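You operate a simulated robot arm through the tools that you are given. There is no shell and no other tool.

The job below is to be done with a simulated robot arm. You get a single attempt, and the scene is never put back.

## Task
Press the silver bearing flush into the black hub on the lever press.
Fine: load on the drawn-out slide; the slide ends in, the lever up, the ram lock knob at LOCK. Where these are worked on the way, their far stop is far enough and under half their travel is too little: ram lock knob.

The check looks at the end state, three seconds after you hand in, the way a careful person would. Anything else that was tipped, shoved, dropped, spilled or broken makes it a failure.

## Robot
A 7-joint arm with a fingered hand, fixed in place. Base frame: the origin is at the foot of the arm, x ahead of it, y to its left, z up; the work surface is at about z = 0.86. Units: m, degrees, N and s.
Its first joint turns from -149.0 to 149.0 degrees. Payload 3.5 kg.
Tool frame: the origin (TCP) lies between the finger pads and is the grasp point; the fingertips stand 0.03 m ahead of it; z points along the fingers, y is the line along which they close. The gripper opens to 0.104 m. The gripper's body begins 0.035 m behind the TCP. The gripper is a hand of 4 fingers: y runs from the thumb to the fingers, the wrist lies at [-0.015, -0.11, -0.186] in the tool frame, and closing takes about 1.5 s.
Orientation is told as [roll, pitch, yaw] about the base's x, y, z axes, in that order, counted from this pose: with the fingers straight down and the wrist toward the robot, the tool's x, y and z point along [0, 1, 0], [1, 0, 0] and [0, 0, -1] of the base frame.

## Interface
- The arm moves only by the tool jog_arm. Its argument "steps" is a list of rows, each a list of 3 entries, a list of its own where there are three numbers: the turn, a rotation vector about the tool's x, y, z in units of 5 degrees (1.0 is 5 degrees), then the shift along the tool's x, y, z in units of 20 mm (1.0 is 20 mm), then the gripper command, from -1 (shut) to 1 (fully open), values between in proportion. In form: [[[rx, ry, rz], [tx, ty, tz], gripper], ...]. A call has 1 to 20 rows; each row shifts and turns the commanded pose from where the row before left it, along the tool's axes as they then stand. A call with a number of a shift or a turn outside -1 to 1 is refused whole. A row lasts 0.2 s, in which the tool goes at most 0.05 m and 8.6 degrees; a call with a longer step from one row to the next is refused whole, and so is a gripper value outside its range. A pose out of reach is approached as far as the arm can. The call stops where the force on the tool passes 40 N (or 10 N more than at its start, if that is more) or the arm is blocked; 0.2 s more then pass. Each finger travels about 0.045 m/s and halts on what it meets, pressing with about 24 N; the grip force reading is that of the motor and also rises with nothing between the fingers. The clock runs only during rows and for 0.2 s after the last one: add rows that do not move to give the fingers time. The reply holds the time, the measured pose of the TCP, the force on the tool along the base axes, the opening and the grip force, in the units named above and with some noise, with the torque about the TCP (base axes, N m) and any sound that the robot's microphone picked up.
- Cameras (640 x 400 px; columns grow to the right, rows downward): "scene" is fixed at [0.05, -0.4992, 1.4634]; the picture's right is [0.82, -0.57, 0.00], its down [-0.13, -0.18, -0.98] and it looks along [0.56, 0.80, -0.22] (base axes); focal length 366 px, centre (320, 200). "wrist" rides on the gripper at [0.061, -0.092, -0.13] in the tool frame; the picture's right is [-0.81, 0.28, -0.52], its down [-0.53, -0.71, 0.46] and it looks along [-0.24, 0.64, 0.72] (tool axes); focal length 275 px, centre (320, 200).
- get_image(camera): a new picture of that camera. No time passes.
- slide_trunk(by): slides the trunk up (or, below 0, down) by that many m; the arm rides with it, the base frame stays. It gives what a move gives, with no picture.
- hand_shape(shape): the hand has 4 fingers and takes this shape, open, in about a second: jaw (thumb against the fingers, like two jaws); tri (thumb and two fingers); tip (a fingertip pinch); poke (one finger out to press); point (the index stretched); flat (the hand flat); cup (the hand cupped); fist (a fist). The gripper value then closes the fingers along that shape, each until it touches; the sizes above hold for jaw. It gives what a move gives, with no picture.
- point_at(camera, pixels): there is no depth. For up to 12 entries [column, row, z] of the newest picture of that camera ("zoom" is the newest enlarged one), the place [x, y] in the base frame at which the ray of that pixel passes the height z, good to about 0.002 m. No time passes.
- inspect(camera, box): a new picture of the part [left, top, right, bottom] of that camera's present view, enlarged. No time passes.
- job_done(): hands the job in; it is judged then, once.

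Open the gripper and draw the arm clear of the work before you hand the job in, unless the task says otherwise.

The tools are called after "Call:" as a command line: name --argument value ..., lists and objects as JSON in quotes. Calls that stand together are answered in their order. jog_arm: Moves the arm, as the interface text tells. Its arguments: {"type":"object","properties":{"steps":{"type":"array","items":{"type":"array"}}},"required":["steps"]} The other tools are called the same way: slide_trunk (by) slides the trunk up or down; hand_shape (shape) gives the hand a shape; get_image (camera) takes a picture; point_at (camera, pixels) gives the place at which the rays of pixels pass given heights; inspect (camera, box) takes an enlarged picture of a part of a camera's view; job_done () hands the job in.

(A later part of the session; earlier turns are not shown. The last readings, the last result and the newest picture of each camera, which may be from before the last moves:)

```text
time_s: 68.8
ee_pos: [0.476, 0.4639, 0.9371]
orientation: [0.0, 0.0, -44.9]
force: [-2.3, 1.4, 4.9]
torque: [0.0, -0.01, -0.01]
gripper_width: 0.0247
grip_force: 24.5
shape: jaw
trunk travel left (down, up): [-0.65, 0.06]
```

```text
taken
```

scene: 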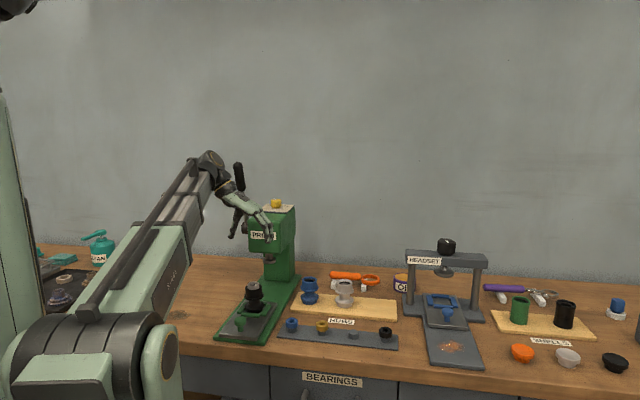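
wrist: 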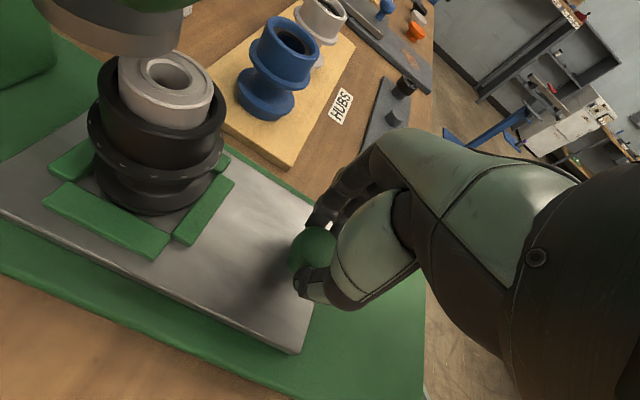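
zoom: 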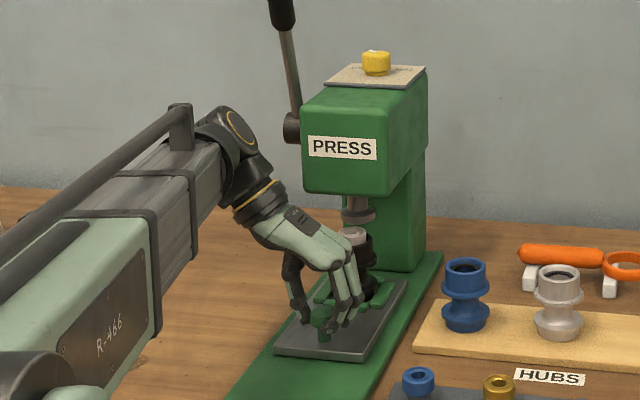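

Ram disc bottom computes to z ≈ 0.982 versus bearing top ≈ 0.971, so it should pass under. I go on in small steps and look.

Call:
jog_arm --steps '[[[0, 0, 0], [0.25, 0, 0], -1], [[0, 0, 0], [0.25, 0, 0], -1], [[0, 0, 0], [0.25, 0, 0], -1], [[0, 0, 0], [0, 0, 0], -1]]'

Call:
inspect --camera "scene" --box '[230, 210, 300, 310]'

Call:
get_image --camera "wrist"

```text
time_s: 69.8
ee_pos: [0.4859, 0.4749, 0.9358]
orientation: [0.0, 0.0, -45.1]
force: [-2.3, 1.0, 3.6]
torque: [0.01, -0.03, 0.0]
gripper_width: 0.0248
grip_force: 23.5
shape: jaw
trunk travel left (down, up): [-0.65, 0.06]
```

```text
4.00 times, centred on (265, 260) of scene
```

zoom: 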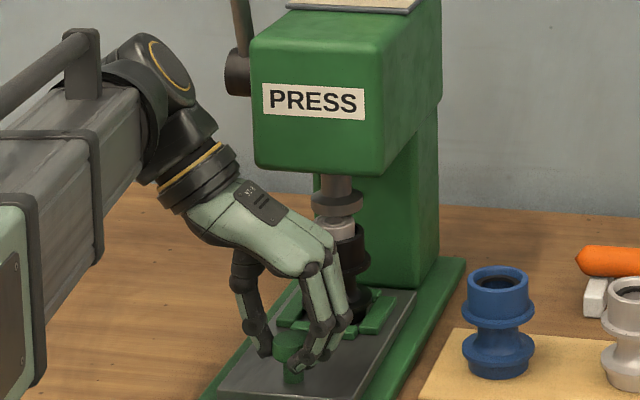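

```text
taken
```

wrist: 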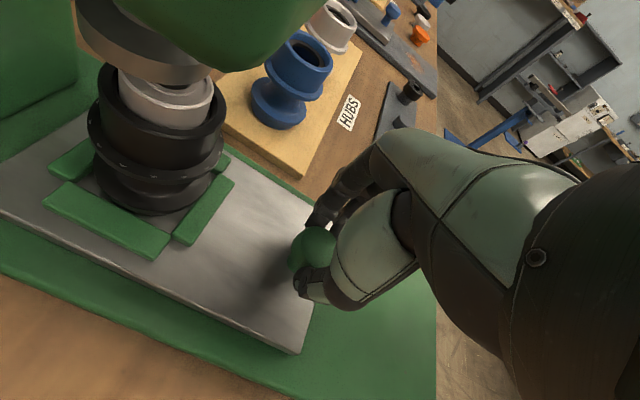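

The bearing passes below the ram disc without touching; force is small. Continue in small steps to the stop.

Call:
jog_arm --steps '[[[0, 0, 0], [0.25, 0, 0], -1], [[0, 0, 0], [0.25, 0, 0], -1], [[0, 0, 0], [0.25, 0, 0], -1], [[0, 0, 0], [0, 0, 0], -1]]'

Call:
inspect --camera "scene" --box '[230, 210, 300, 310]'

Call:
get_image --camera "wrist"

```text
time_s: 70.8
ee_pos: [0.4944, 0.4842, 0.9362]
orientation: [-0.1, 0.0, -45.0]
force: [-16.7, -12.2, -3.6]
torque: [-0.32, 0.33, -0.22]
gripper_width: 0.0245
grip_force: 24.2
shape: jaw
trunk travel left (down, up): [-0.65, 0.06]
```

```text
4.00 times, centred on (265, 260) of scene
```

zoom: 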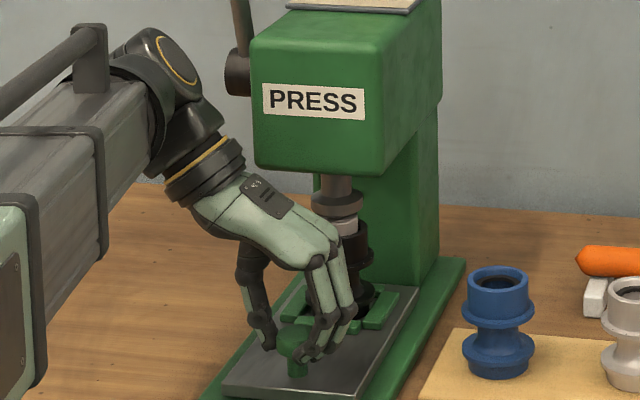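

```text
taken
```

wrist: 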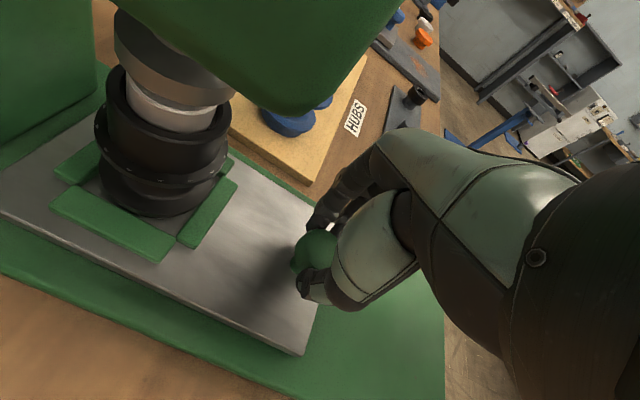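

Resistance of about 20 N acts at the knob's height: the slide is stopped. I check whether it is the end stop and that hub and ram line up.

Call:
inspect --camera "wrist" --box '[80, 20, 260, 230]'

Call:
inspect --camera "scene" --box '[250, 245, 290, 295]'

```text
1.90 times, centred on (170, 125) of wrist
```

zoom: 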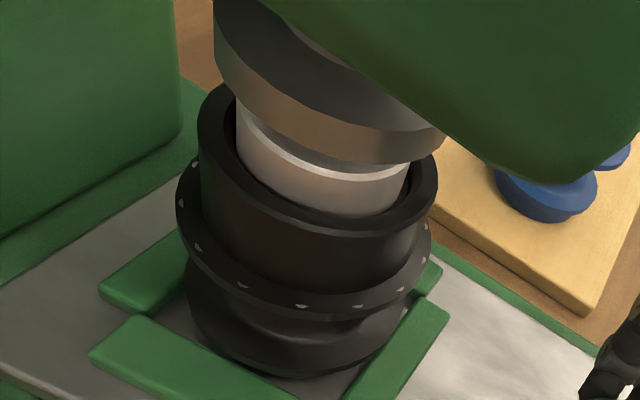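

```text
8.00 times, centred on (270, 270) of scene
```

zoom: 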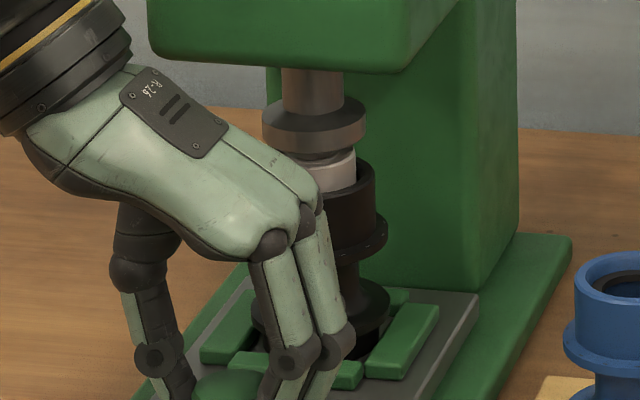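

Geometry of ram disc and rim ellipses shows hub and ram coaxial, so the slide is at its end stop. I ease the push by 2 mm and open the hand.

Call:
jog_arm --steps '[[[0, 0, 0], [-0.1, 0, 0], -1], [[0, 0, 0], [0, 0, 0], -0.3], [[0, 0, 0], [0, 0, 0], 0], [[0, 0, 0], [0, 0, 0], 0.4], [[0, 0, 0], [0, 0, 0], 0.8], [[0, 0, 0], [0, 0, 0], 1], [[0, 0, 0], [0, 0, 0], 1], [[0, 0, 0], [0, 0, 0], 1], [[0, 0, 0], [0, 0, 0], 1]]'

Call:
get_image --camera "wrist"

Call:
inspect --camera "scene" --box '[200, 180, 320, 330]'

```text
time_s: 72.8
ee_pos: [0.4956, 0.4858, 0.9362]
orientation: [0.0, 0.1, -45.0]
force: [-0.4, 0.3, 0.4]
torque: [0.01, 0.0, 0.0]
gripper_width: 0.1036
grip_force: 0.1
shape: jaw
trunk travel left (down, up): [-0.65, 0.06]
```

```text
taken
```

wrist: 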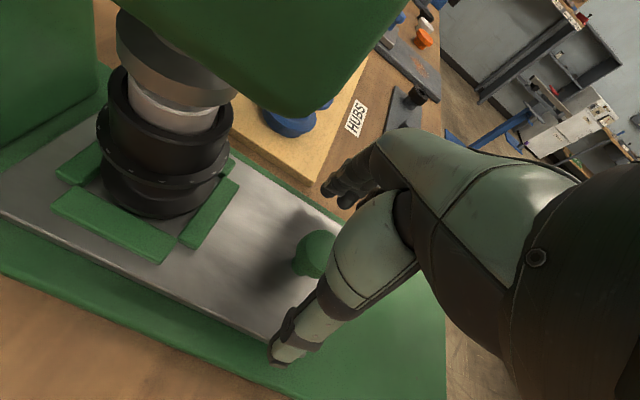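

```text
2.67 times, centred on (260, 255) of scene
```

zoom: 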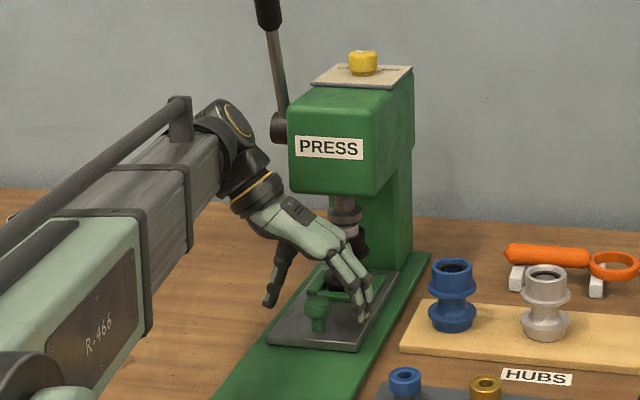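

The slide stays in. I draw back along the axis 100 mm, then rise.

Call:
jog_arm --steps '[[[0, 0, 0], [-0.5, 0, 0], 1], [[0, 0, 0], [-0.9, 0, 0], 1], [[0, 0, 0], [-0.9, 0, 0], 1], [[0, 0, 0], [-0.9, 0, 0], 1], [[0, 0, 0], [-0.9, 0, -0.5], 1], [[0, 0, 0], [0, 0, -1], 1], [[0, 0, 0], [0, 0, -1], 1], [[0, 0, 0], [0, 0, -1], 1], [[0, 0, 0], [0, 0, -1], 1], [[0, 0, 0], [0, 0, -1], 1], [[0, 0, 0], [0, 0, -1], 1], [[0, 0, 0], [0, 0, -1], 1], [[0, 0, 0], [0, 0, -1], 1], [[0, 0, 0], [0, 0, -1], 1], [[0, 0, 0], [0, 0, -1], 1], [[0, 0, 0], [0, 0, -1], 1], [[0, 0, 0], [0, 0, -1], 1], [[0, 0, 0], [0, 0, -1], 1], [[0, 0, 0], [0, 0, -1], 1], [[0, 0, 0], [0, 0, -1], 1]]'

Call:
get_image --camera "scene"

Call:
inspect --camera "scene" --box '[220, 190, 310, 320]'

```text
time_s: 77.0
ee_pos: [0.4558, 0.4247, 1.2293]
orientation: [0.3, 0.0, -44.7]
force: [0.2, -0.1, -0.5]
torque: [-0.02, -0.01, 0.01]
gripper_width: 0.1036
grip_force: 0.1
shape: jaw
out of reach, approached as far as the arm can: row 19, 20
trunk travel left (down, up): [-0.65, 0.06]
```

```text
taken
```

scene: 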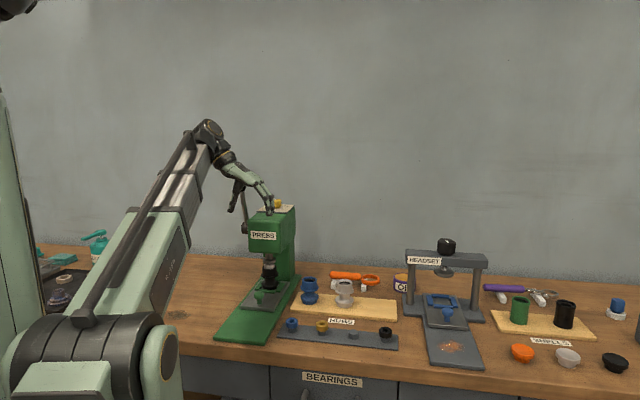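

```text
3.08 times, centred on (265, 255) of scene
```

zoom: 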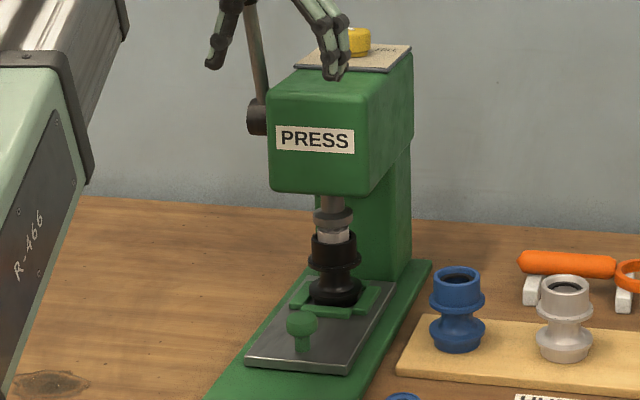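

Bearing, hub and ram are in line. The arm is at its inner limit, so I move right/outward first and turn the hand towards yaw +90 there, away from the lever.

Call:
jog_arm --steps '[[[0, 0, 0], [0.5, 0.97, -0.4], 1], [[0, 0, 0], [0.5, 0.97, -0.4], 1], [[0, 0, 0], [0.5, 0.97, -0.4], 1], [[0, 0, 0], [0.5, 0.97, -0.4], 1], [[0, 0, 0], [0.5, 0.97, -0.4], 1], [[0, 0, 0], [0.5, 0.97, -0.4], 1], [[0, 0, 0], [0.5, 0.97, -0.4], 1], [[0, 0, 0], [0.5, 0.97, -0.4], 1], [[0, 0, -1], [0, 0, 0], 1], [[0, 0, -1], [0, 0, 0], 1], [[0, 0, -1], [0, 0, 0], 1], [[0, 0, -1], [0, 0, 0], 1], [[0, 0, -1], [0, 0, 0], 1], [[0, 0, -1], [0, 0, 0], 1], [[0, 0, -1], [0, 0, 0], 1], [[0, 0, -1], [0, 0, 0], 1], [[0, 0, -1], [0, 0, 0], 1], [[0, 0, -1], [0, 0, 0], 1], [[0, 0, -1], [0, 0, 0], 1], [[0, 0, -1], [0, 0, 0], 1]]'

Call:
jog_arm --steps '[[[0, 0, -1], [0, 0, 0], 1], [[0, 0, -1], [0, 0, 0], 1], [[0, 0, -1], [0, 0, 0], 1], [[0, 0, -1], [0, 0, 0], 1], [[0, 0, -1], [0, 0, 0], 1], [[0, 0, -1], [0, 0, 0], 1], [[0, 0, -1], [0, 0, 0], 1], [[0, 0, -1], [0, 0, 0], 1], [[0, 0, -1], [0, 0, 0], 1]]'

Call:
get_image --camera "wrist"

Call:
get_image --camera "scene"

```text
time_s: 81.2
ee_pos: [0.6216, 0.3712, 1.2926]
orientation: [-0.1, 0.1, 15.0]
force: [-0.5, 0.0, 0.2]
torque: [-0.01, 0.0, -0.03]
gripper_width: 0.1036
grip_force: 0.1
shape: jaw
trunk travel left (down, up): [-0.65, 0.06]
```

```text
time_s: 83.2
ee_pos: [0.6215, 0.3713, 1.2934]
orientation: [0.0, 0.0, 60.0]
force: [0.3, 0.2, -0.3]
torque: [-0.01, 0.03, 0.03]
gripper_width: 0.1037
grip_force: 0.0
shape: jaw
trunk travel left (down, up): [-0.65, 0.06]
```

```text
taken
```

wrist: 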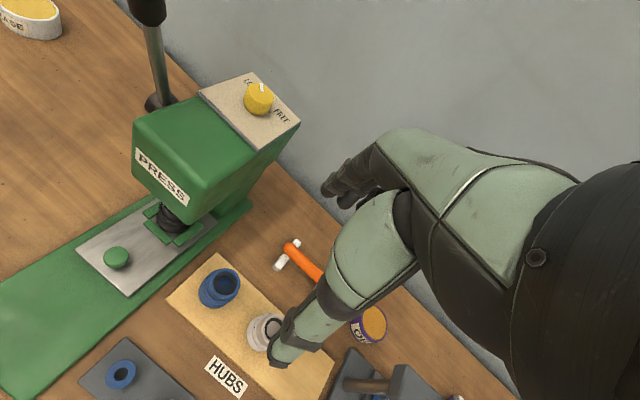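

```text
taken
```

scene: 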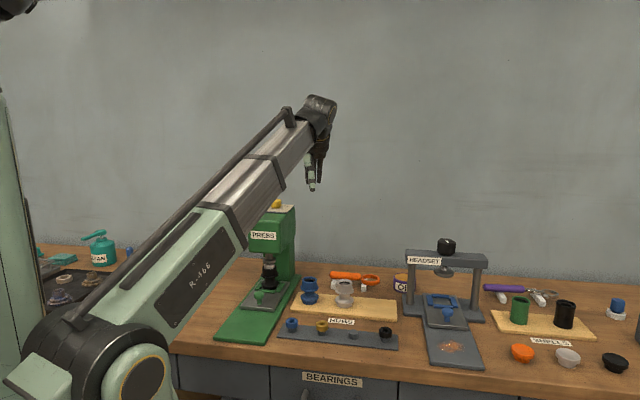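

Knob top panel is well seen at wrist (258, 98). I enlarge it.

Call:
inspect --camera "wrist" --box '[190, 60, 310, 160]'

Call:
inspect --camera "scene" --box '[245, 190, 305, 230]'

```text
4.00 times, centred on (250, 110) of wrist
```

zoom: 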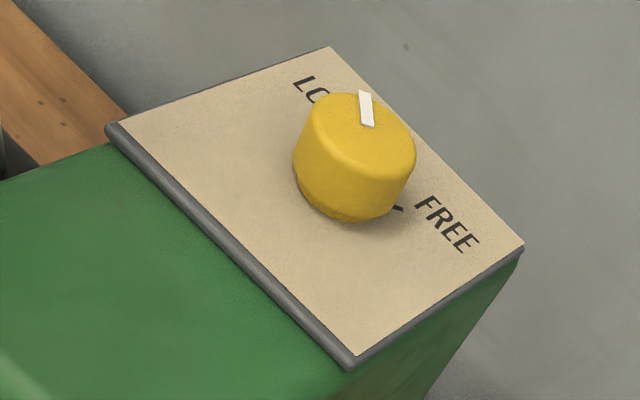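

```text
10.00 times, centred on (275, 210) of scene
```

zoom: 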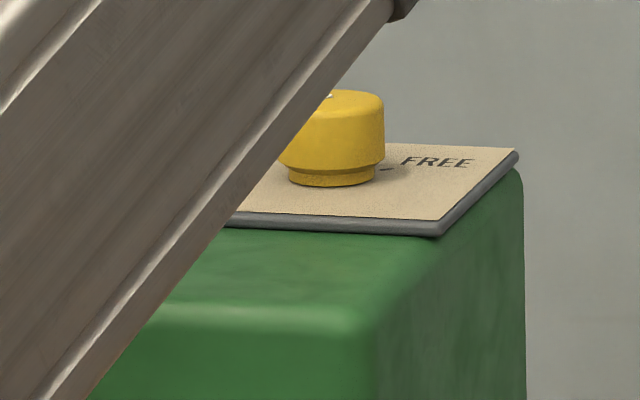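

Pointer is at LOCK (far-left, about 45° left of the press axis), FREE is far-right, so the knob needs about 90° clockwise seen from above. To keep wrist and forearm away from the lever I plan to grip with yaw ≈ 130 and turn to ≈ 40; first I turn here to 130 to see whether it is reachable.

Call:
jog_arm --steps '[[[0, 0, -1], [0, 0, 0], 1], [[0, 0, -1], [0, 0, 0], 1], [[0, 0, -1], [0, 0, 0], 1], [[0, 0, -1], [0, 0, 0], 1], [[0, 0, -1], [0, 0, 0], 1], [[0, 0, -1], [0, 0, 0], 1], [[0, 0, -1], [0, 0, 0], 1], [[0, 0, -1], [0, 0, 0], 1], [[0, 0, -1], [0, 0, 0], 1], [[0, 0, -1], [0, 0, 0], 1], [[0, 0, -1], [0, 0, 0], 1], [[0, 0, -1], [0, 0, 0], 1], [[0, 0, -1], [0, 0, 0], 1], [[0, 0, -1], [0, 0, 0], 1]]'

Call:
get_image --camera "scene"

Call:
get_image --camera "wrist"

```text
time_s: 85.3
ee_pos: [0.6225, 0.3731, 1.2938]
orientation: [0.1, -0.2, 106.1]
force: [35.5, 0.1, 22.6]
torque: [-2.78, 5.88, 4.3]
gripper_width: 0.1035
grip_force: 0.1
shape: jaw
trunk travel left (down, up): [-0.65, 0.06]
stopped in row 10: the force on the tool passed its limit at 132 N (the readings are from after the stop); the commanded pose is now the measured one
```

```text
taken
```

scene: 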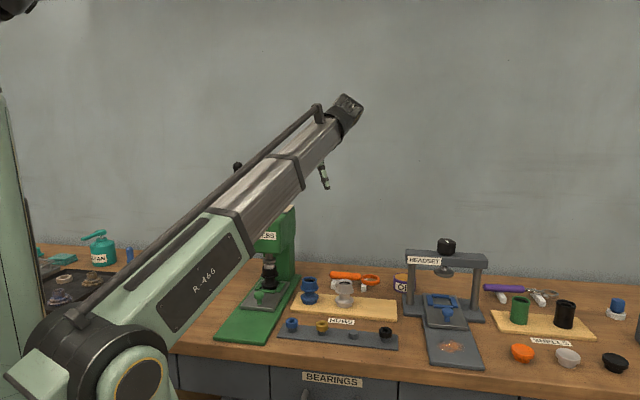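

```text
taken
```

wrist: 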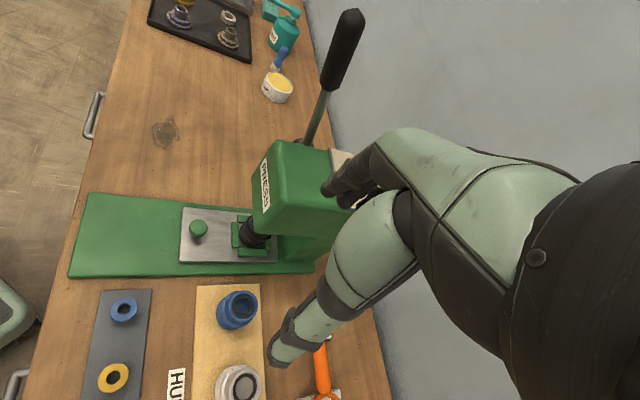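

The hand met the own forearm at yaw ≈ 106 (self-contact, nothing else touched). I turn back to about 86 and will turn the knob in two strokes instead.

Call:
jog_arm --steps '[[[0, 0, 1], [0, 0, 0], 1], [[0, 0, 1], [0, 0, 0], 1], [[0, 0, 1], [0, 0, 0], 1], [[0, 0, 1], [0, 0, 0], 1], [[0, 0, 0], [0, 0, 0], 1]]'

Call:
get_image --camera "wrist"

Call:
get_image --camera "scene"

```text
time_s: 85.6
ee_pos: [0.6215, 0.3725, 1.2944]
orientation: [-0.1, -0.2, 105.5]
force: [5.8, 8.1, 2.3]
torque: [-1.35, 0.9, 0.4]
gripper_width: 0.1037
grip_force: 0.0
shape: jaw
trunk travel left (down, up): [-0.65, 0.06]
stopped in row 1: the force on the tool passed its limit at 91 N (the readings are from after the stop); the commanded pose is now the measured one
```

```text
taken
```

wrist: 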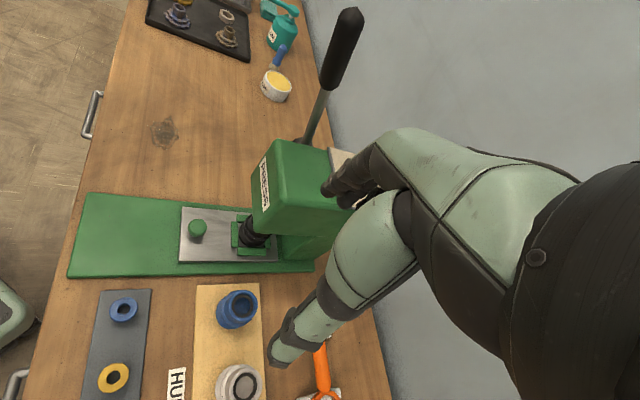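

```text
taken
```

scene: 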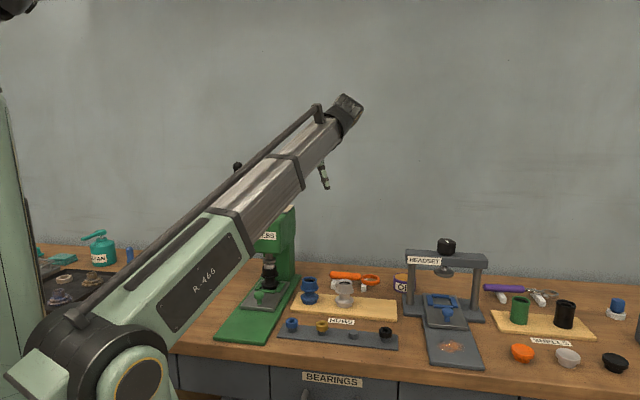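

The contact is being released (force now about 10 N). I try turning back again more gently.

Call:
jog_arm --steps '[[[0, 0, 0.3], [0, 0, 0], 1], [[0, 0, 0.3], [0, 0, 0], 1], [[0, 0, 0.4], [0, 0, 0], 1], [[0, 0, 0.5], [0, 0, 0], 1], [[0, 0, 0.5], [0, 0, 0], 1], [[0, 0, 0.5], [0, 0, 0], 1]]'

```text
time_s: 87.0
ee_pos: [0.6222, 0.3721, 1.294]
orientation: [0.0, -0.1, 93.2]
force: [0.1, -0.7, 1.1]
torque: [-0.02, 0.0, 0.03]
gripper_width: 0.104
grip_force: 0.1
shape: jaw
trunk travel left (down, up): [-0.65, 0.06]
```

Free again at yaw 93. I move over the lock knob at constant height.

Call:
jog_arm --steps '[[[0, 0, 0], [-0.12, 0.98, 0], 1], [[0, 0, 0], [-0.12, 0.98, 0], 1], [[0, 0, 0], [-0.12, 0.98, 0], 1], [[0, 0, 0], [-0.12, 0.98, 0], 1], [[0, 0, 0], [-0.12, 0.98, 0], 1], [[0, 0, 0], [-0.12, 0.98, 0], 1], [[0, 0, 0], [-0.12, 0.98, 0], 1], [[0, 0, 0], [-0.12, 0.98, 0], 1], [[0, 0, 0], [-0.12, 0.98, 0], 1], [[0, 0, 0], [-0.12, 0.98, 0], 1], [[0, 0, 0], [-0.12, 0.98, 0], 1], [[0, 0, 0], [-0.12, 0.98, 0], 1], [[0, 0, 0], [-0.12, 0.98, 0], 1]]'

Call:
get_image --camera "wrist"

Call:
get_image --camera "scene"

```text
time_s: 89.8
ee_pos: [0.639, 0.6299, 1.2951]
orientation: [0.0, -0.1, 93.2]
force: [-0.1, -0.3, 0.6]
torque: [0.03, 0.01, 0.0]
gripper_width: 0.1039
grip_force: 0.0
shape: jaw
trunk travel left (down, up): [-0.65, 0.06]
```

```text
taken
```

wrist: 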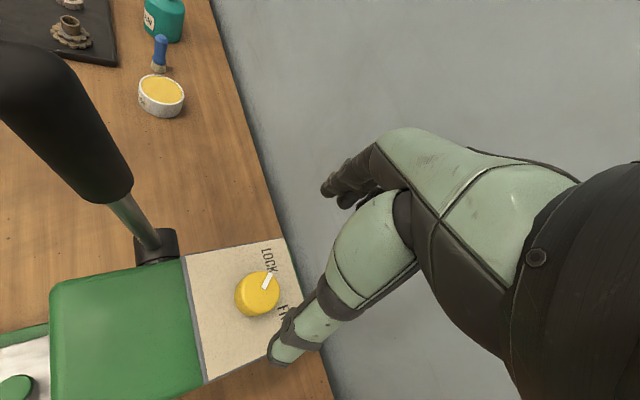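

```text
taken
```

scene: 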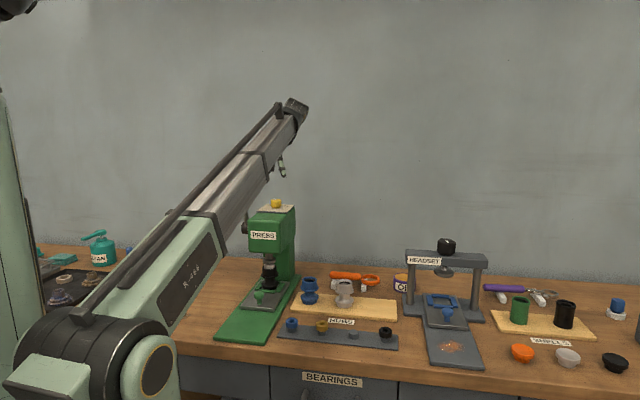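

Knob top is seen at about wrist (258, 293), near the prediction (257, 291). I enlarge to verify.

Call:
inspect --camera "wrist" --box '[200, 235, 320, 355]'

Call:
point_at --camera "wrist" --pixels '[[258, 293, 1.165], [258, 293, 1.16], [258, 293, 1.17]]'

```text
3.33 times, centred on (260, 295) of wrist
```

zoom: 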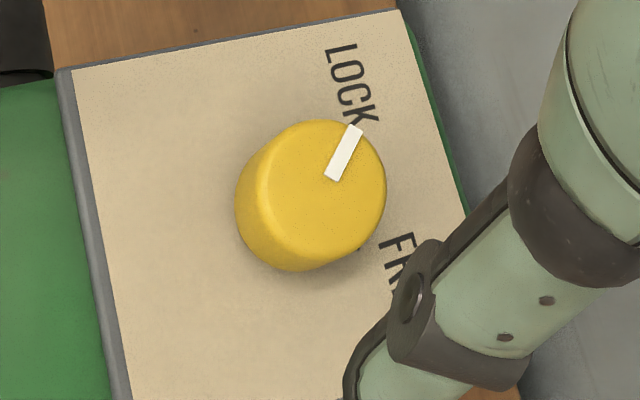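

```text
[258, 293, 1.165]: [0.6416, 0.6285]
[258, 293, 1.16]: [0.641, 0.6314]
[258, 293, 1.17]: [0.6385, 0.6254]
```

Small correction of 4 mm, then down to TCP z ≈ 1.19 around the knob.

Call:
jog_arm --steps '[[[0, 0, 0], [-0.18, 0.05, 0.6], 1], [[0, 0, 0], [0, 0, 0.8], 1], [[0, 0, 0], [0, 0, 0.8], 1], [[0, 0, 0], [0, 0, 0.8], 1], [[0, 0, 0], [0, 0, 0.8], 1], [[0, 0, 0], [0, 0, 0.8], 1], [[0, 0, 0], [0, 0, 0.6], 1], [[0, 0, 0], [0, 0, 0], 1]]'

Call:
get_image --camera "wrist"

Call:
inspect --camera "scene" --box '[235, 120, 325, 240]'

```text
time_s: 91.6
ee_pos: [0.6417, 0.6296, 1.1908]
orientation: [-0.1, -0.1, 93.3]
force: [0.1, 0.4, -0.2]
torque: [0.02, -0.01, 0.01]
gripper_width: 0.1037
grip_force: 0.0
shape: jaw
trunk travel left (down, up): [-0.65, 0.06]
```

```text
taken
```

wrist: 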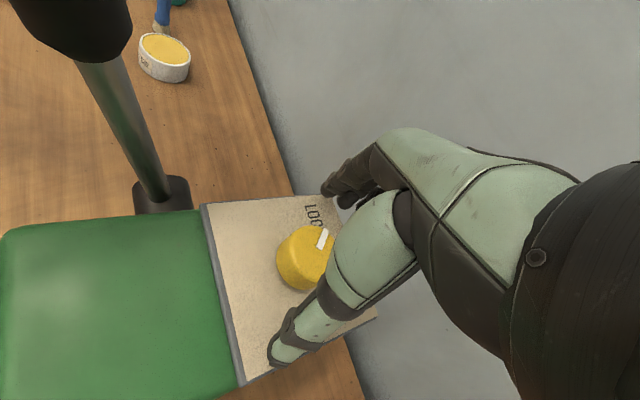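

```text
3.33 times, centred on (280, 180) of scene
```

zoom: 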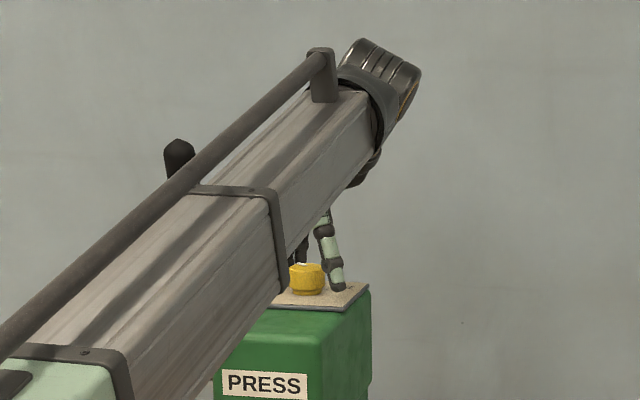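

Knob between thumb and fingers, no contact force. Close on it.

Call:
jog_arm --steps '[[[0, 0, 0], [0, 0, 0], 0.4], [[0, 0, 0], [0, 0, 0], 0], [[0, 0, 0], [0, 0, 0], -0.3], [[0, 0, 0], [0, 0, 0], -0.5], [[0, 0, 0], [0, 0, 0], -1], [[0, 0, 0], [0, 0, 0], -1], [[0, 0, 0], [0, 0, 0], -1], [[0, 0, 0], [0, 0, 0], -1]]'

Call:
get_image --camera "wrist"

```text
time_s: 93.4
ee_pos: [0.643, 0.6281, 1.1901]
orientation: [0.0, -0.2, 93.2]
force: [-0.1, -2.0, -1.7]
torque: [-0.01, 0.0, 0.01]
gripper_width: 0.0293
grip_force: 24.2
shape: jaw
trunk travel left (down, up): [-0.65, 0.06]
```

```text
taken
```

wrist: 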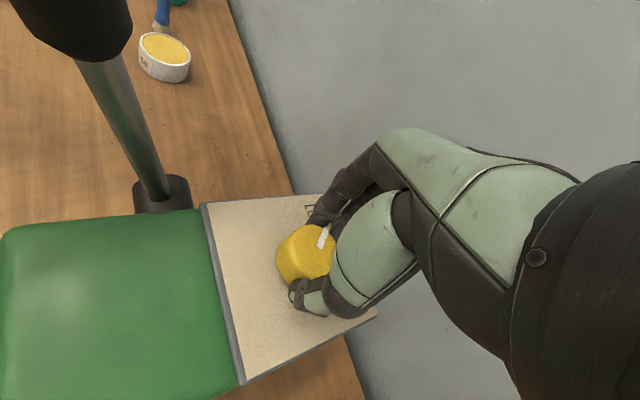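

Knob gripped. Turn clockwise (seen from above) 35° first and look at pointer and lever clearance.

Call:
jog_arm --steps '[[[0, 0, 0.5], [0, 0, 0], -1], [[0, 0, 0.8], [0, 0, 0], -1], [[0, 0, 0.8], [0, 0, 0], -1], [[0, 0, 0.8], [0, 0, 0], -1], [[0, 0, 0.8], [0, 0, 0], -1], [[0, 0, 0.8], [0, 0, 0], -1], [[0, 0, 0.8], [0, 0, 0], -1], [[0, 0, 0.8], [0, 0, 0], -1], [[0, 0, 0.8], [0, 0, 0], -1], [[0, 0, 0], [0, 0, 0], -1]]'

Call:
get_image --camera "wrist"

Call:
get_image --camera "scene"

```text
time_s: 95.6
ee_pos: [0.6429, 0.6291, 1.19]
orientation: [0.1, -0.1, 58.7]
force: [0.1, -9.7, -6.7]
torque: [-0.18, -0.02, 0.02]
gripper_width: 0.0284
grip_force: 24.1
shape: jaw
trunk travel left (down, up): [-0.65, 0.06]
```

```text
taken
```

wrist: 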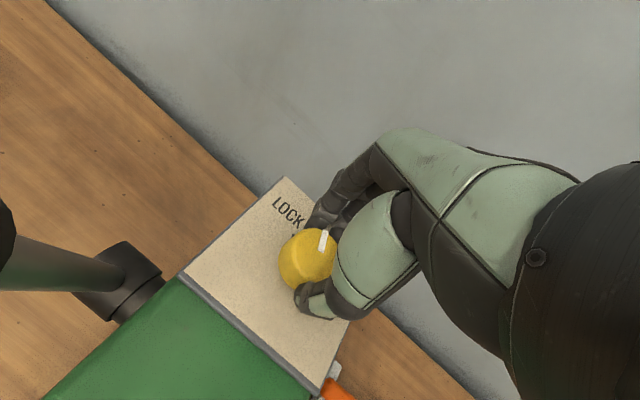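

```text
taken
```

scene: 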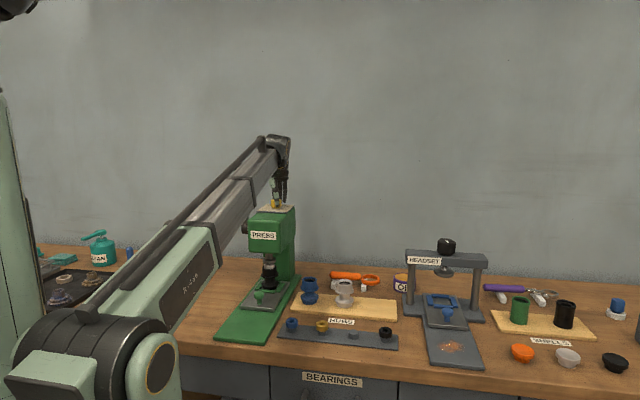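

The knob turned along with the hand (pointer still at wrist (323, 240) while LOCK moved away). To spare the lever I release, turn back to yaw ≈ 104 and take a second stroke.

Call:
jog_arm --steps '[[[0, 0, 0], [0, 0, 0], 0], [[0, 0, 0], [0, 0, 0], 0.6], [[0, 0, 0], [0, 0, 0], 0.8], [[0, 0, 0], [0, 0, 0], 0.8], [[0, 0, 0], [0, 0, 0], 0.8], [[0, 0, -0.9], [0, 0, 0], 0.8], [[0, 0, -0.9], [0, 0, 0], 0.8], [[0, 0, -0.9], [0, 0, 0], 0.8], [[0, 0, -0.9], [0, 0, 0], 0.8], [[0, 0, -0.9], [0, 0, 0], 0.8], [[0, 0, -0.9], [0, 0, 0], 0.8], [[0, 0, -0.9], [0, 0, 0], 0.8], [[0, 0, -0.9], [0, 0, 0], 0.8], [[0, 0, -0.9], [0, 0, 0], 0.8], [[0, 0, -0.9], [0, 0, 0], 0.8], [[0, 0, 0], [0, 0, 0], 0.8]]'

Call:
get_image --camera "wrist"

```text
time_s: 99.0
ee_pos: [0.6429, 0.629, 1.1902]
orientation: [0.0, -0.1, 103.8]
force: [-0.3, 0.2, 0.7]
torque: [-0.04, -0.01, 0.02]
gripper_width: 0.0936
grip_force: 0.0
shape: jaw
trunk travel left (down, up): [-0.65, 0.06]
```

```text
taken
```

wrist: 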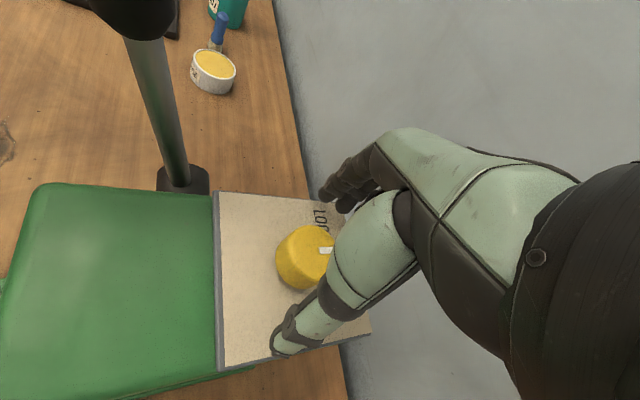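

The pointer is partly over now (points along +u). Second stroke: close and turn clockwise 50°.

Call:
jog_arm --steps '[[[0, 0, 0], [0, 0, 0], 0.2], [[0, 0, 0], [0, 0, 0], -0.3], [[0, 0, 0], [0, 0, 0], -0.6], [[0, 0, 0], [0, 0, 0], -1], [[0, 0, 0], [0, 0, 0], -1], [[0, 0, 0], [0, 0, 0], -1], [[0, 0, 0], [0, 0, 0], -1], [[0, 0, 0.5], [0, 0, 0], -1], [[0, 0, 0.8], [0, 0, 0], -1], [[0, 0, 0.8], [0, 0, 0], -1], [[0, 0, 0.8], [0, 0, 0], -1], [[0, 0, 0.8], [0, 0, 0], -1], [[0, 0, 0.8], [0, 0, 0], -1], [[0, 0, 0.8], [0, 0, 0], -1], [[0, 0, 0.8], [0, 0, 0], -1], [[0, 0, 0.8], [0, 0, 0], -1], [[0, 0, 0.8], [0, 0, 0], -1], [[0, 0, 0.8], [0, 0, 0], -1], [[0, 0, 0], [0, 0, 0], -1]]'

Call:
get_image --camera "wrist"

Call:
get_image --camera "scene"

```text
time_s: 103.0
ee_pos: [0.6429, 0.6291, 1.1902]
orientation: [0.1, 0.0, 61.2]
force: [2.3, -9.1, -2.7]
torque: [-0.16, -0.08, 0.05]
gripper_width: 0.0285
grip_force: 23.9
shape: jaw
trunk travel left (down, up): [-0.65, 0.06]
```

```text
taken
```

wrist: 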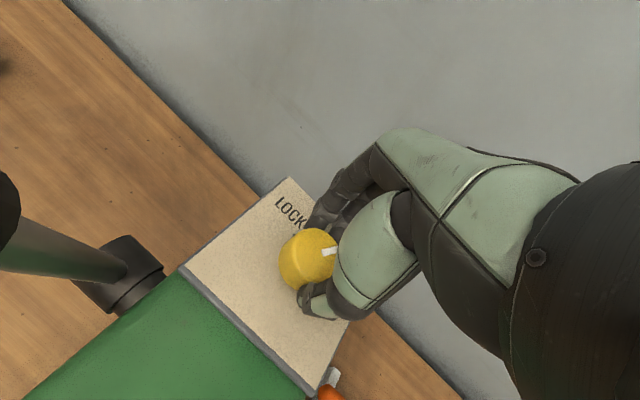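

```text
taken
```

scene: 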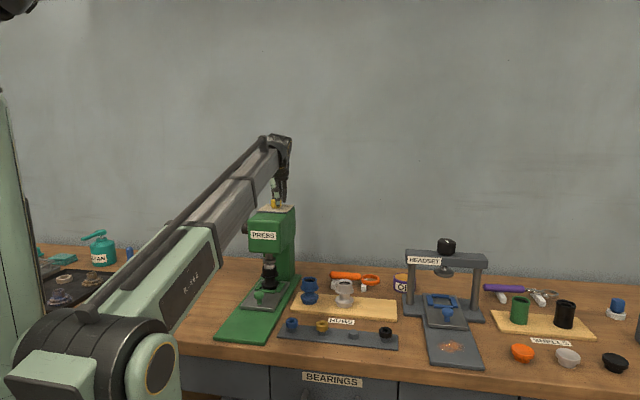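

About 77° turned in total. I turn 10° more, watching the torque for the stop.

Call:
jog_arm --steps '[[[0, 0, 0.7], [0, 0, 0], -1], [[0, 0, 0.7], [0, 0, 0], -1], [[0, 0, 0.6], [0, 0, 0], -1], [[0, 0, 0], [0, 0, 0], -1]]'

Call:
get_image --camera "wrist"

```text
time_s: 104.0
ee_pos: [0.6431, 0.6287, 1.1898]
orientation: [0.1, -0.1, 51.2]
force: [2.6, -11.0, -5.0]
torque: [-0.17, -0.04, 0.01]
gripper_width: 0.0282
grip_force: 24.2
shape: jaw
trunk travel left (down, up): [-0.65, 0.06]
```

```text
taken
```

wrist: 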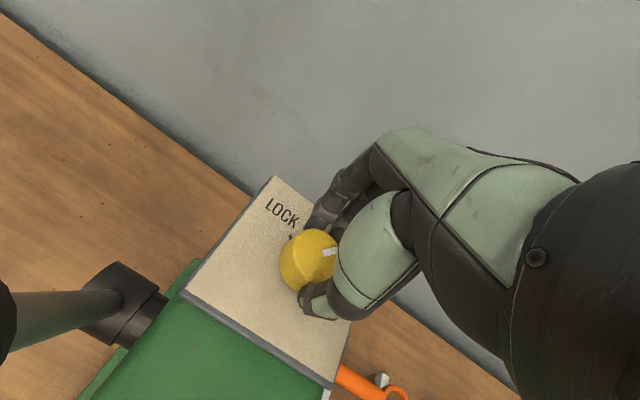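

About 87° turned. I go 6° more to find the stop.

Call:
jog_arm --steps '[[[0, 0, 0.4], [0, 0, 0], -1], [[0, 0, 0.4], [0, 0, 0], -1], [[0, 0, 0.4], [0, 0, 0], -1], [[0, 0, 0], [0, 0, 0], -1]]'

Call:
inspect --camera "wrist" --box '[220, 170, 380, 330]'

```text
time_s: 105.0
ee_pos: [0.6433, 0.6299, 1.1908]
orientation: [0.2, 0.1, 45.3]
force: [0.8, -11.7, -7.7]
torque: [-0.17, -0.11, 0.02]
gripper_width: 0.0283
grip_force: 23.8
shape: jaw
trunk travel left (down, up): [-0.65, 0.06]
```

```text
2.50 times, centred on (300, 250) of wrist
```

zoom: 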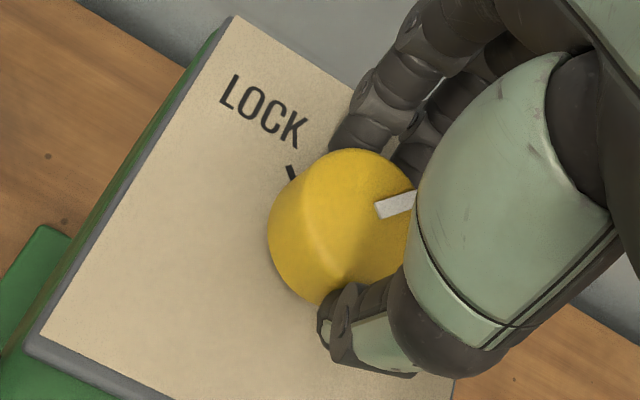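

I release the knob and rise a bit to read the pointer.

Call:
jog_arm --steps '[[[0, 0, 0], [0, 0, 0], 0], [[0, 0, 0], [0, 0, 0], 0.6], [[0, 0, 0], [0, 0, 0], 1], [[0, 0, 0], [0, 0, 0], 1], [[0, 0, 0], [0, 0, 0], 1], [[0, 0, 0], [0, 0, 0], 1], [[0, 0, 0], [0, 0, -0.8], 1], [[0, 0, 0], [0, 0, -1], 1], [[0, 0, 0], [0, 0, -1], 1], [[0, 0, 0], [0, 0, -1], 1], [[0, 0, 0], [0, 0, -1], 1], [[0, 0, 0], [0, 0, -1], 1]]'

Call:
get_image --camera "wrist"

Call:
inspect --camera "wrist" --box '[180, 210, 340, 350]'

Call:
get_image --camera "scene"

```text
time_s: 107.6
ee_pos: [0.6424, 0.6281, 1.3062]
orientation: [0.1, -0.1, 45.1]
force: [-0.2, -0.6, -0.4]
torque: [-0.03, 0.03, -0.01]
gripper_width: 0.1037
grip_force: 0.0
shape: jaw
trunk travel left (down, up): [-0.65, 0.06]
```

```text
taken
```

wrist: 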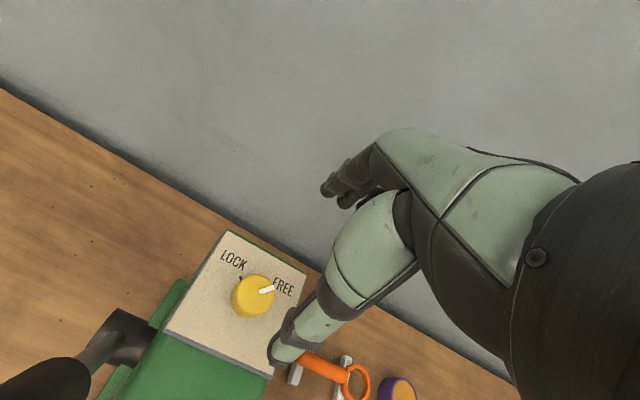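

```text
2.86 times, centred on (260, 280) of wrist
```

zoom: 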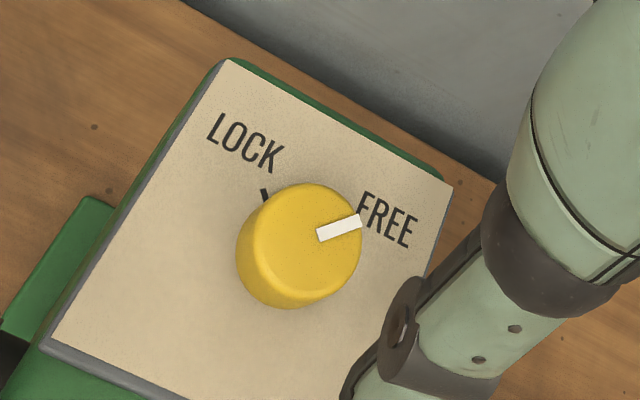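

```text
taken
```

scene: 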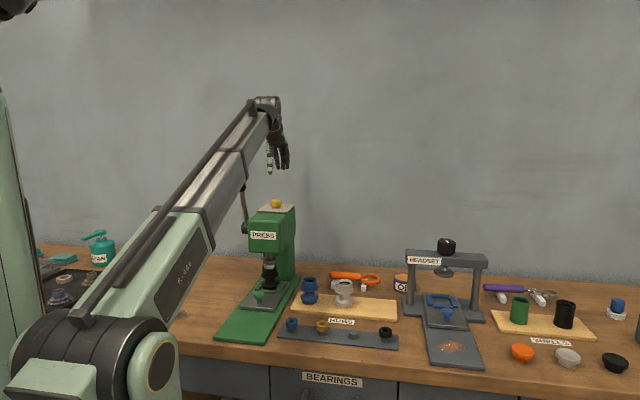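

Pointer is at FREE. Now the lever: its grip is around (0.49, 0.606, z 1.22–1.32), swinging about a lateral axis at (0.52, 0.635, 1.09). I'll pinch the grip sideways (yaw −45), so it can pivot in the fingers; first rise and turn.

Call:
jog_arm --steps '[[[0, 0, 0], [0, 0, -1], 1], [[0, 0, 0], [0, 0, -1], 1], [[0, 0, 0.5], [0, 0, -1], 1], [[0, 0, 1], [0, 0, -1], 1], [[0, 0, 1], [0, 0, -0.5], 1], [[0, 0, 1], [0, 0, 0], 1], [[0, 0, 1], [0, 0, 0], 1], [[0, 0, 1], [0, 0, 0], 1], [[0, 0, 1], [0, 0, 0], 1], [[0, 0, 1], [0, 0, 0], 1], [[0, 0, 1], [0, 0, 0], 1], [[0, 0, 1], [0, 0, 0], 1], [[0, 0, 1], [0, 0, 0], 1], [[0, 0, 1], [0, 0, 0], 1], [[0, 0, 1], [0, 0, 0], 1], [[0, 0, 1], [0, 0, 0], 1], [[0, 0, 1], [0, 0, 0], 1], [[0, 0, 1], [0, 0, 0], 1], [[0, 0, 1], [0, 0, 0], 1], [[0, 0, 1], [0, 0, 0], 1]]'

Call:
get_image --camera "wrist"

Call:
get_image --camera "scene"

```text
time_s: 111.8
ee_pos: [0.6014, 0.5721, 1.3602]
orientation: [0.1, 0.1, -42.3]
force: [-0.6, -0.5, 1.2]
torque: [0.0, -0.01, -0.03]
gripper_width: 0.1032
grip_force: 0.1
shape: jaw
out of reach, approached as far as the arm can: row 10, 11, 12, 13, 14, 15, 16, 17, 18, 19, 20
trunk travel left (down, up): [-0.65, 0.06]
```

```text
taken
```

wrist: 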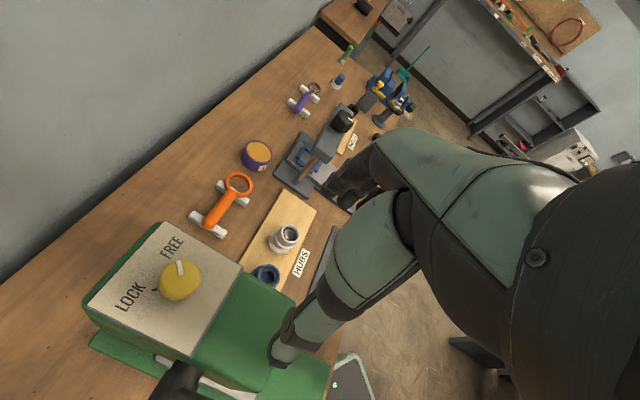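

```text
taken
```

scene: 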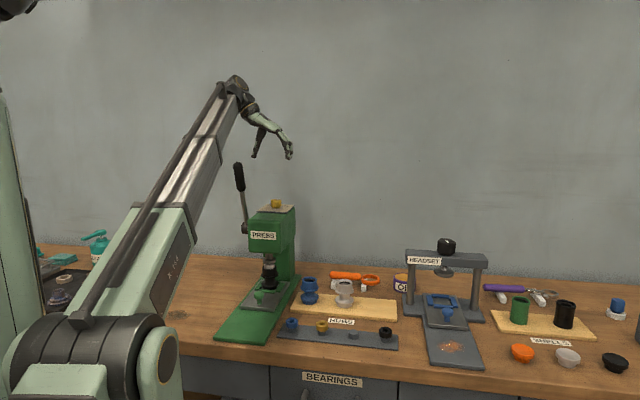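

The pose was at the outer reach; the target over the lever is nearer. I move to above the lever grip top.

Call:
jog_arm --steps '[[[0, 0, 0.25], [-0.97, -0.81, 0], 1], [[0, 0, 0.25], [-0.97, -0.81, 0], 1], [[0, 0, 0], [-0.97, -0.81, 0], 1], [[0, 0, 0], [-0.97, -0.81, 0], 1], [[0, 0, 0], [-0.97, -0.81, 0], 1], [[0, 0, 0], [-0.97, -0.81, 0], 1], [[0, 0, 0], [0, 0, 0], 1]]'

Call:
get_image --camera "wrist"

Call:
inspect --camera "scene" --box '[190, 60, 310, 260]'

```text
time_s: 113.4
ee_pos: [0.5219, 0.5502, 1.2935]
orientation: [1.0, 0.2, -44.1]
force: [1.4, 0.2, 0.9]
torque: [0.05, 0.02, -0.05]
gripper_width: 0.1037
grip_force: 0.1
shape: jaw
out of reach, approached as far as the arm can: row 1, 2, 3, 4, 5, 6
trunk travel left (down, up): [-0.65, 0.06]
```

```text
taken
```

wrist: 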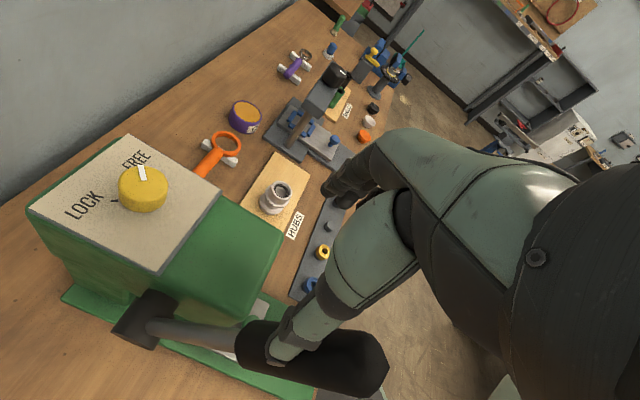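

```text
2.00 times, centred on (250, 160) of scene
```

zoom: 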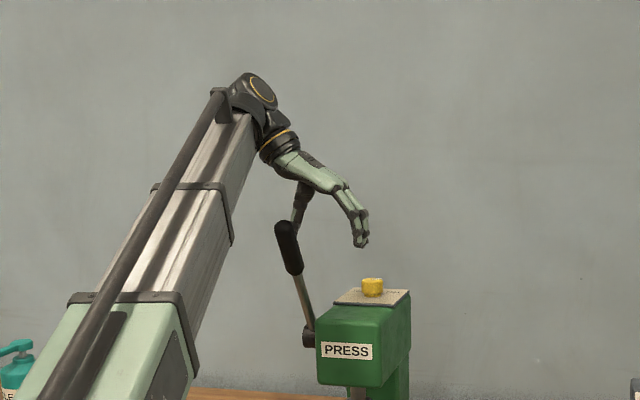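

The pose drew in to (0.522, 0.550, 1.294) because of reach; thumb is just beside the lever. Raising the trunk by 0.06 lifts the hand straight up away from it and extends upward reach.

Call:
slide_trunk --by 0.06

Call:
get_image --camera "wrist"

Call:
inspect --camera "scene" --box '[190, 60, 310, 260]'

```text
time_s: 114.4
ee_pos: [0.5211, 0.5486, 1.3531]
orientation: [1.0, 0.0, -44.2]
force: [-0.3, -1.4, -0.9]
torque: [-0.01, 0.0, 0.0]
gripper_width: 0.1039
grip_force: 0.1
shape: jaw
trunk travel left (down, up): [-0.71, 0.0]
```

```text
taken
```

wrist: 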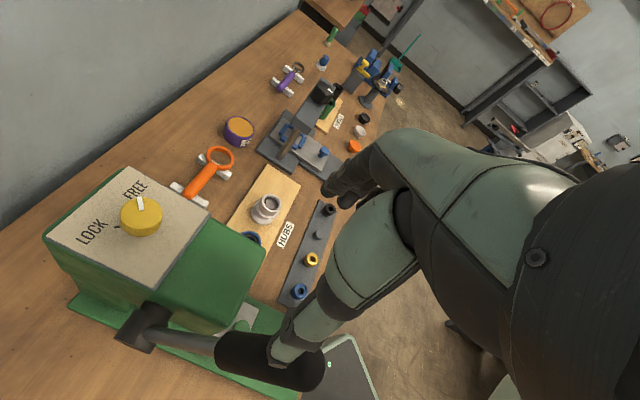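

```text
2.00 times, centred on (250, 160) of scene
```

zoom: 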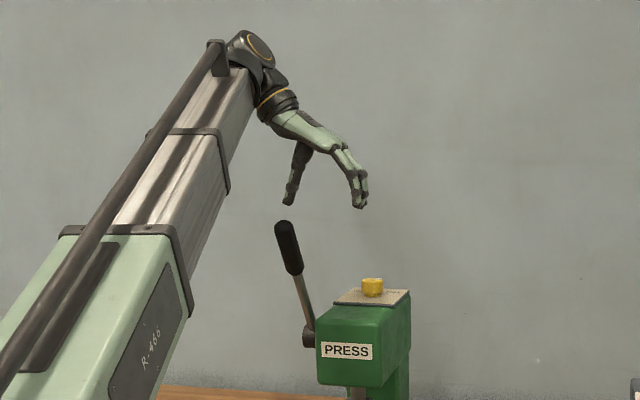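

The thumb is now clear above the lever; the lever has been nudged to lean about 22° (it is free now). I triangulate its grip from both views: grip end at wrist ≈ (312, 370), scene ≈ (231.5, 172).

Call:
inspect --camera "wrist" --box '[100, 280, 350, 400]'

Call:
inspect --camera "scene" --box '[210, 150, 290, 240]'

Call:
point_at --camera "wrist" --pixels '[[312, 370, 1.28], [312, 370, 1.3], [312, 370, 1.32], [232, 358, 1.2], [232, 358, 1.22], [140, 328, 1.09]]'

Call:
point_at --camera "scene" --pixels '[[231.5, 173, 1.28], [231.5, 173, 1.3], [231.5, 173, 1.32], [238, 196, 1.2], [238, 196, 1.22], [245, 228, 1.09]]'

```text
2.56 times, centred on (225, 340) of wrist
```

zoom: 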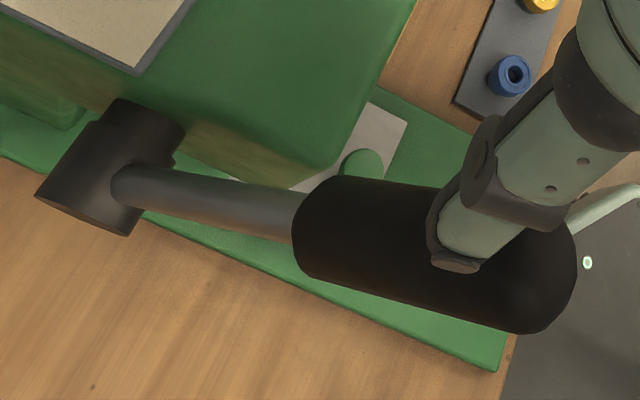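

```text
4.44 times, centred on (250, 195) of scene
```

zoom: 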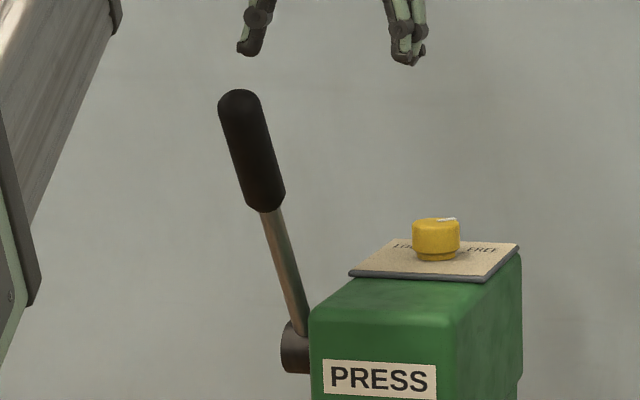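

```text
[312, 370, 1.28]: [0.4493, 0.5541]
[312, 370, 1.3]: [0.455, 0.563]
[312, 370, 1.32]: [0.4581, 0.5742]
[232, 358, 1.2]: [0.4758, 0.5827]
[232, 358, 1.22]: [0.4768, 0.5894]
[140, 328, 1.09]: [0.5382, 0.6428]
```

```text
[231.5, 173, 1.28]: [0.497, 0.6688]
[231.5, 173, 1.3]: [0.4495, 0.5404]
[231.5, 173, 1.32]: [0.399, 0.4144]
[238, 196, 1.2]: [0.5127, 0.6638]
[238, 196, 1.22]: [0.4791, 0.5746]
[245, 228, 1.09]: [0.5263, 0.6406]
```

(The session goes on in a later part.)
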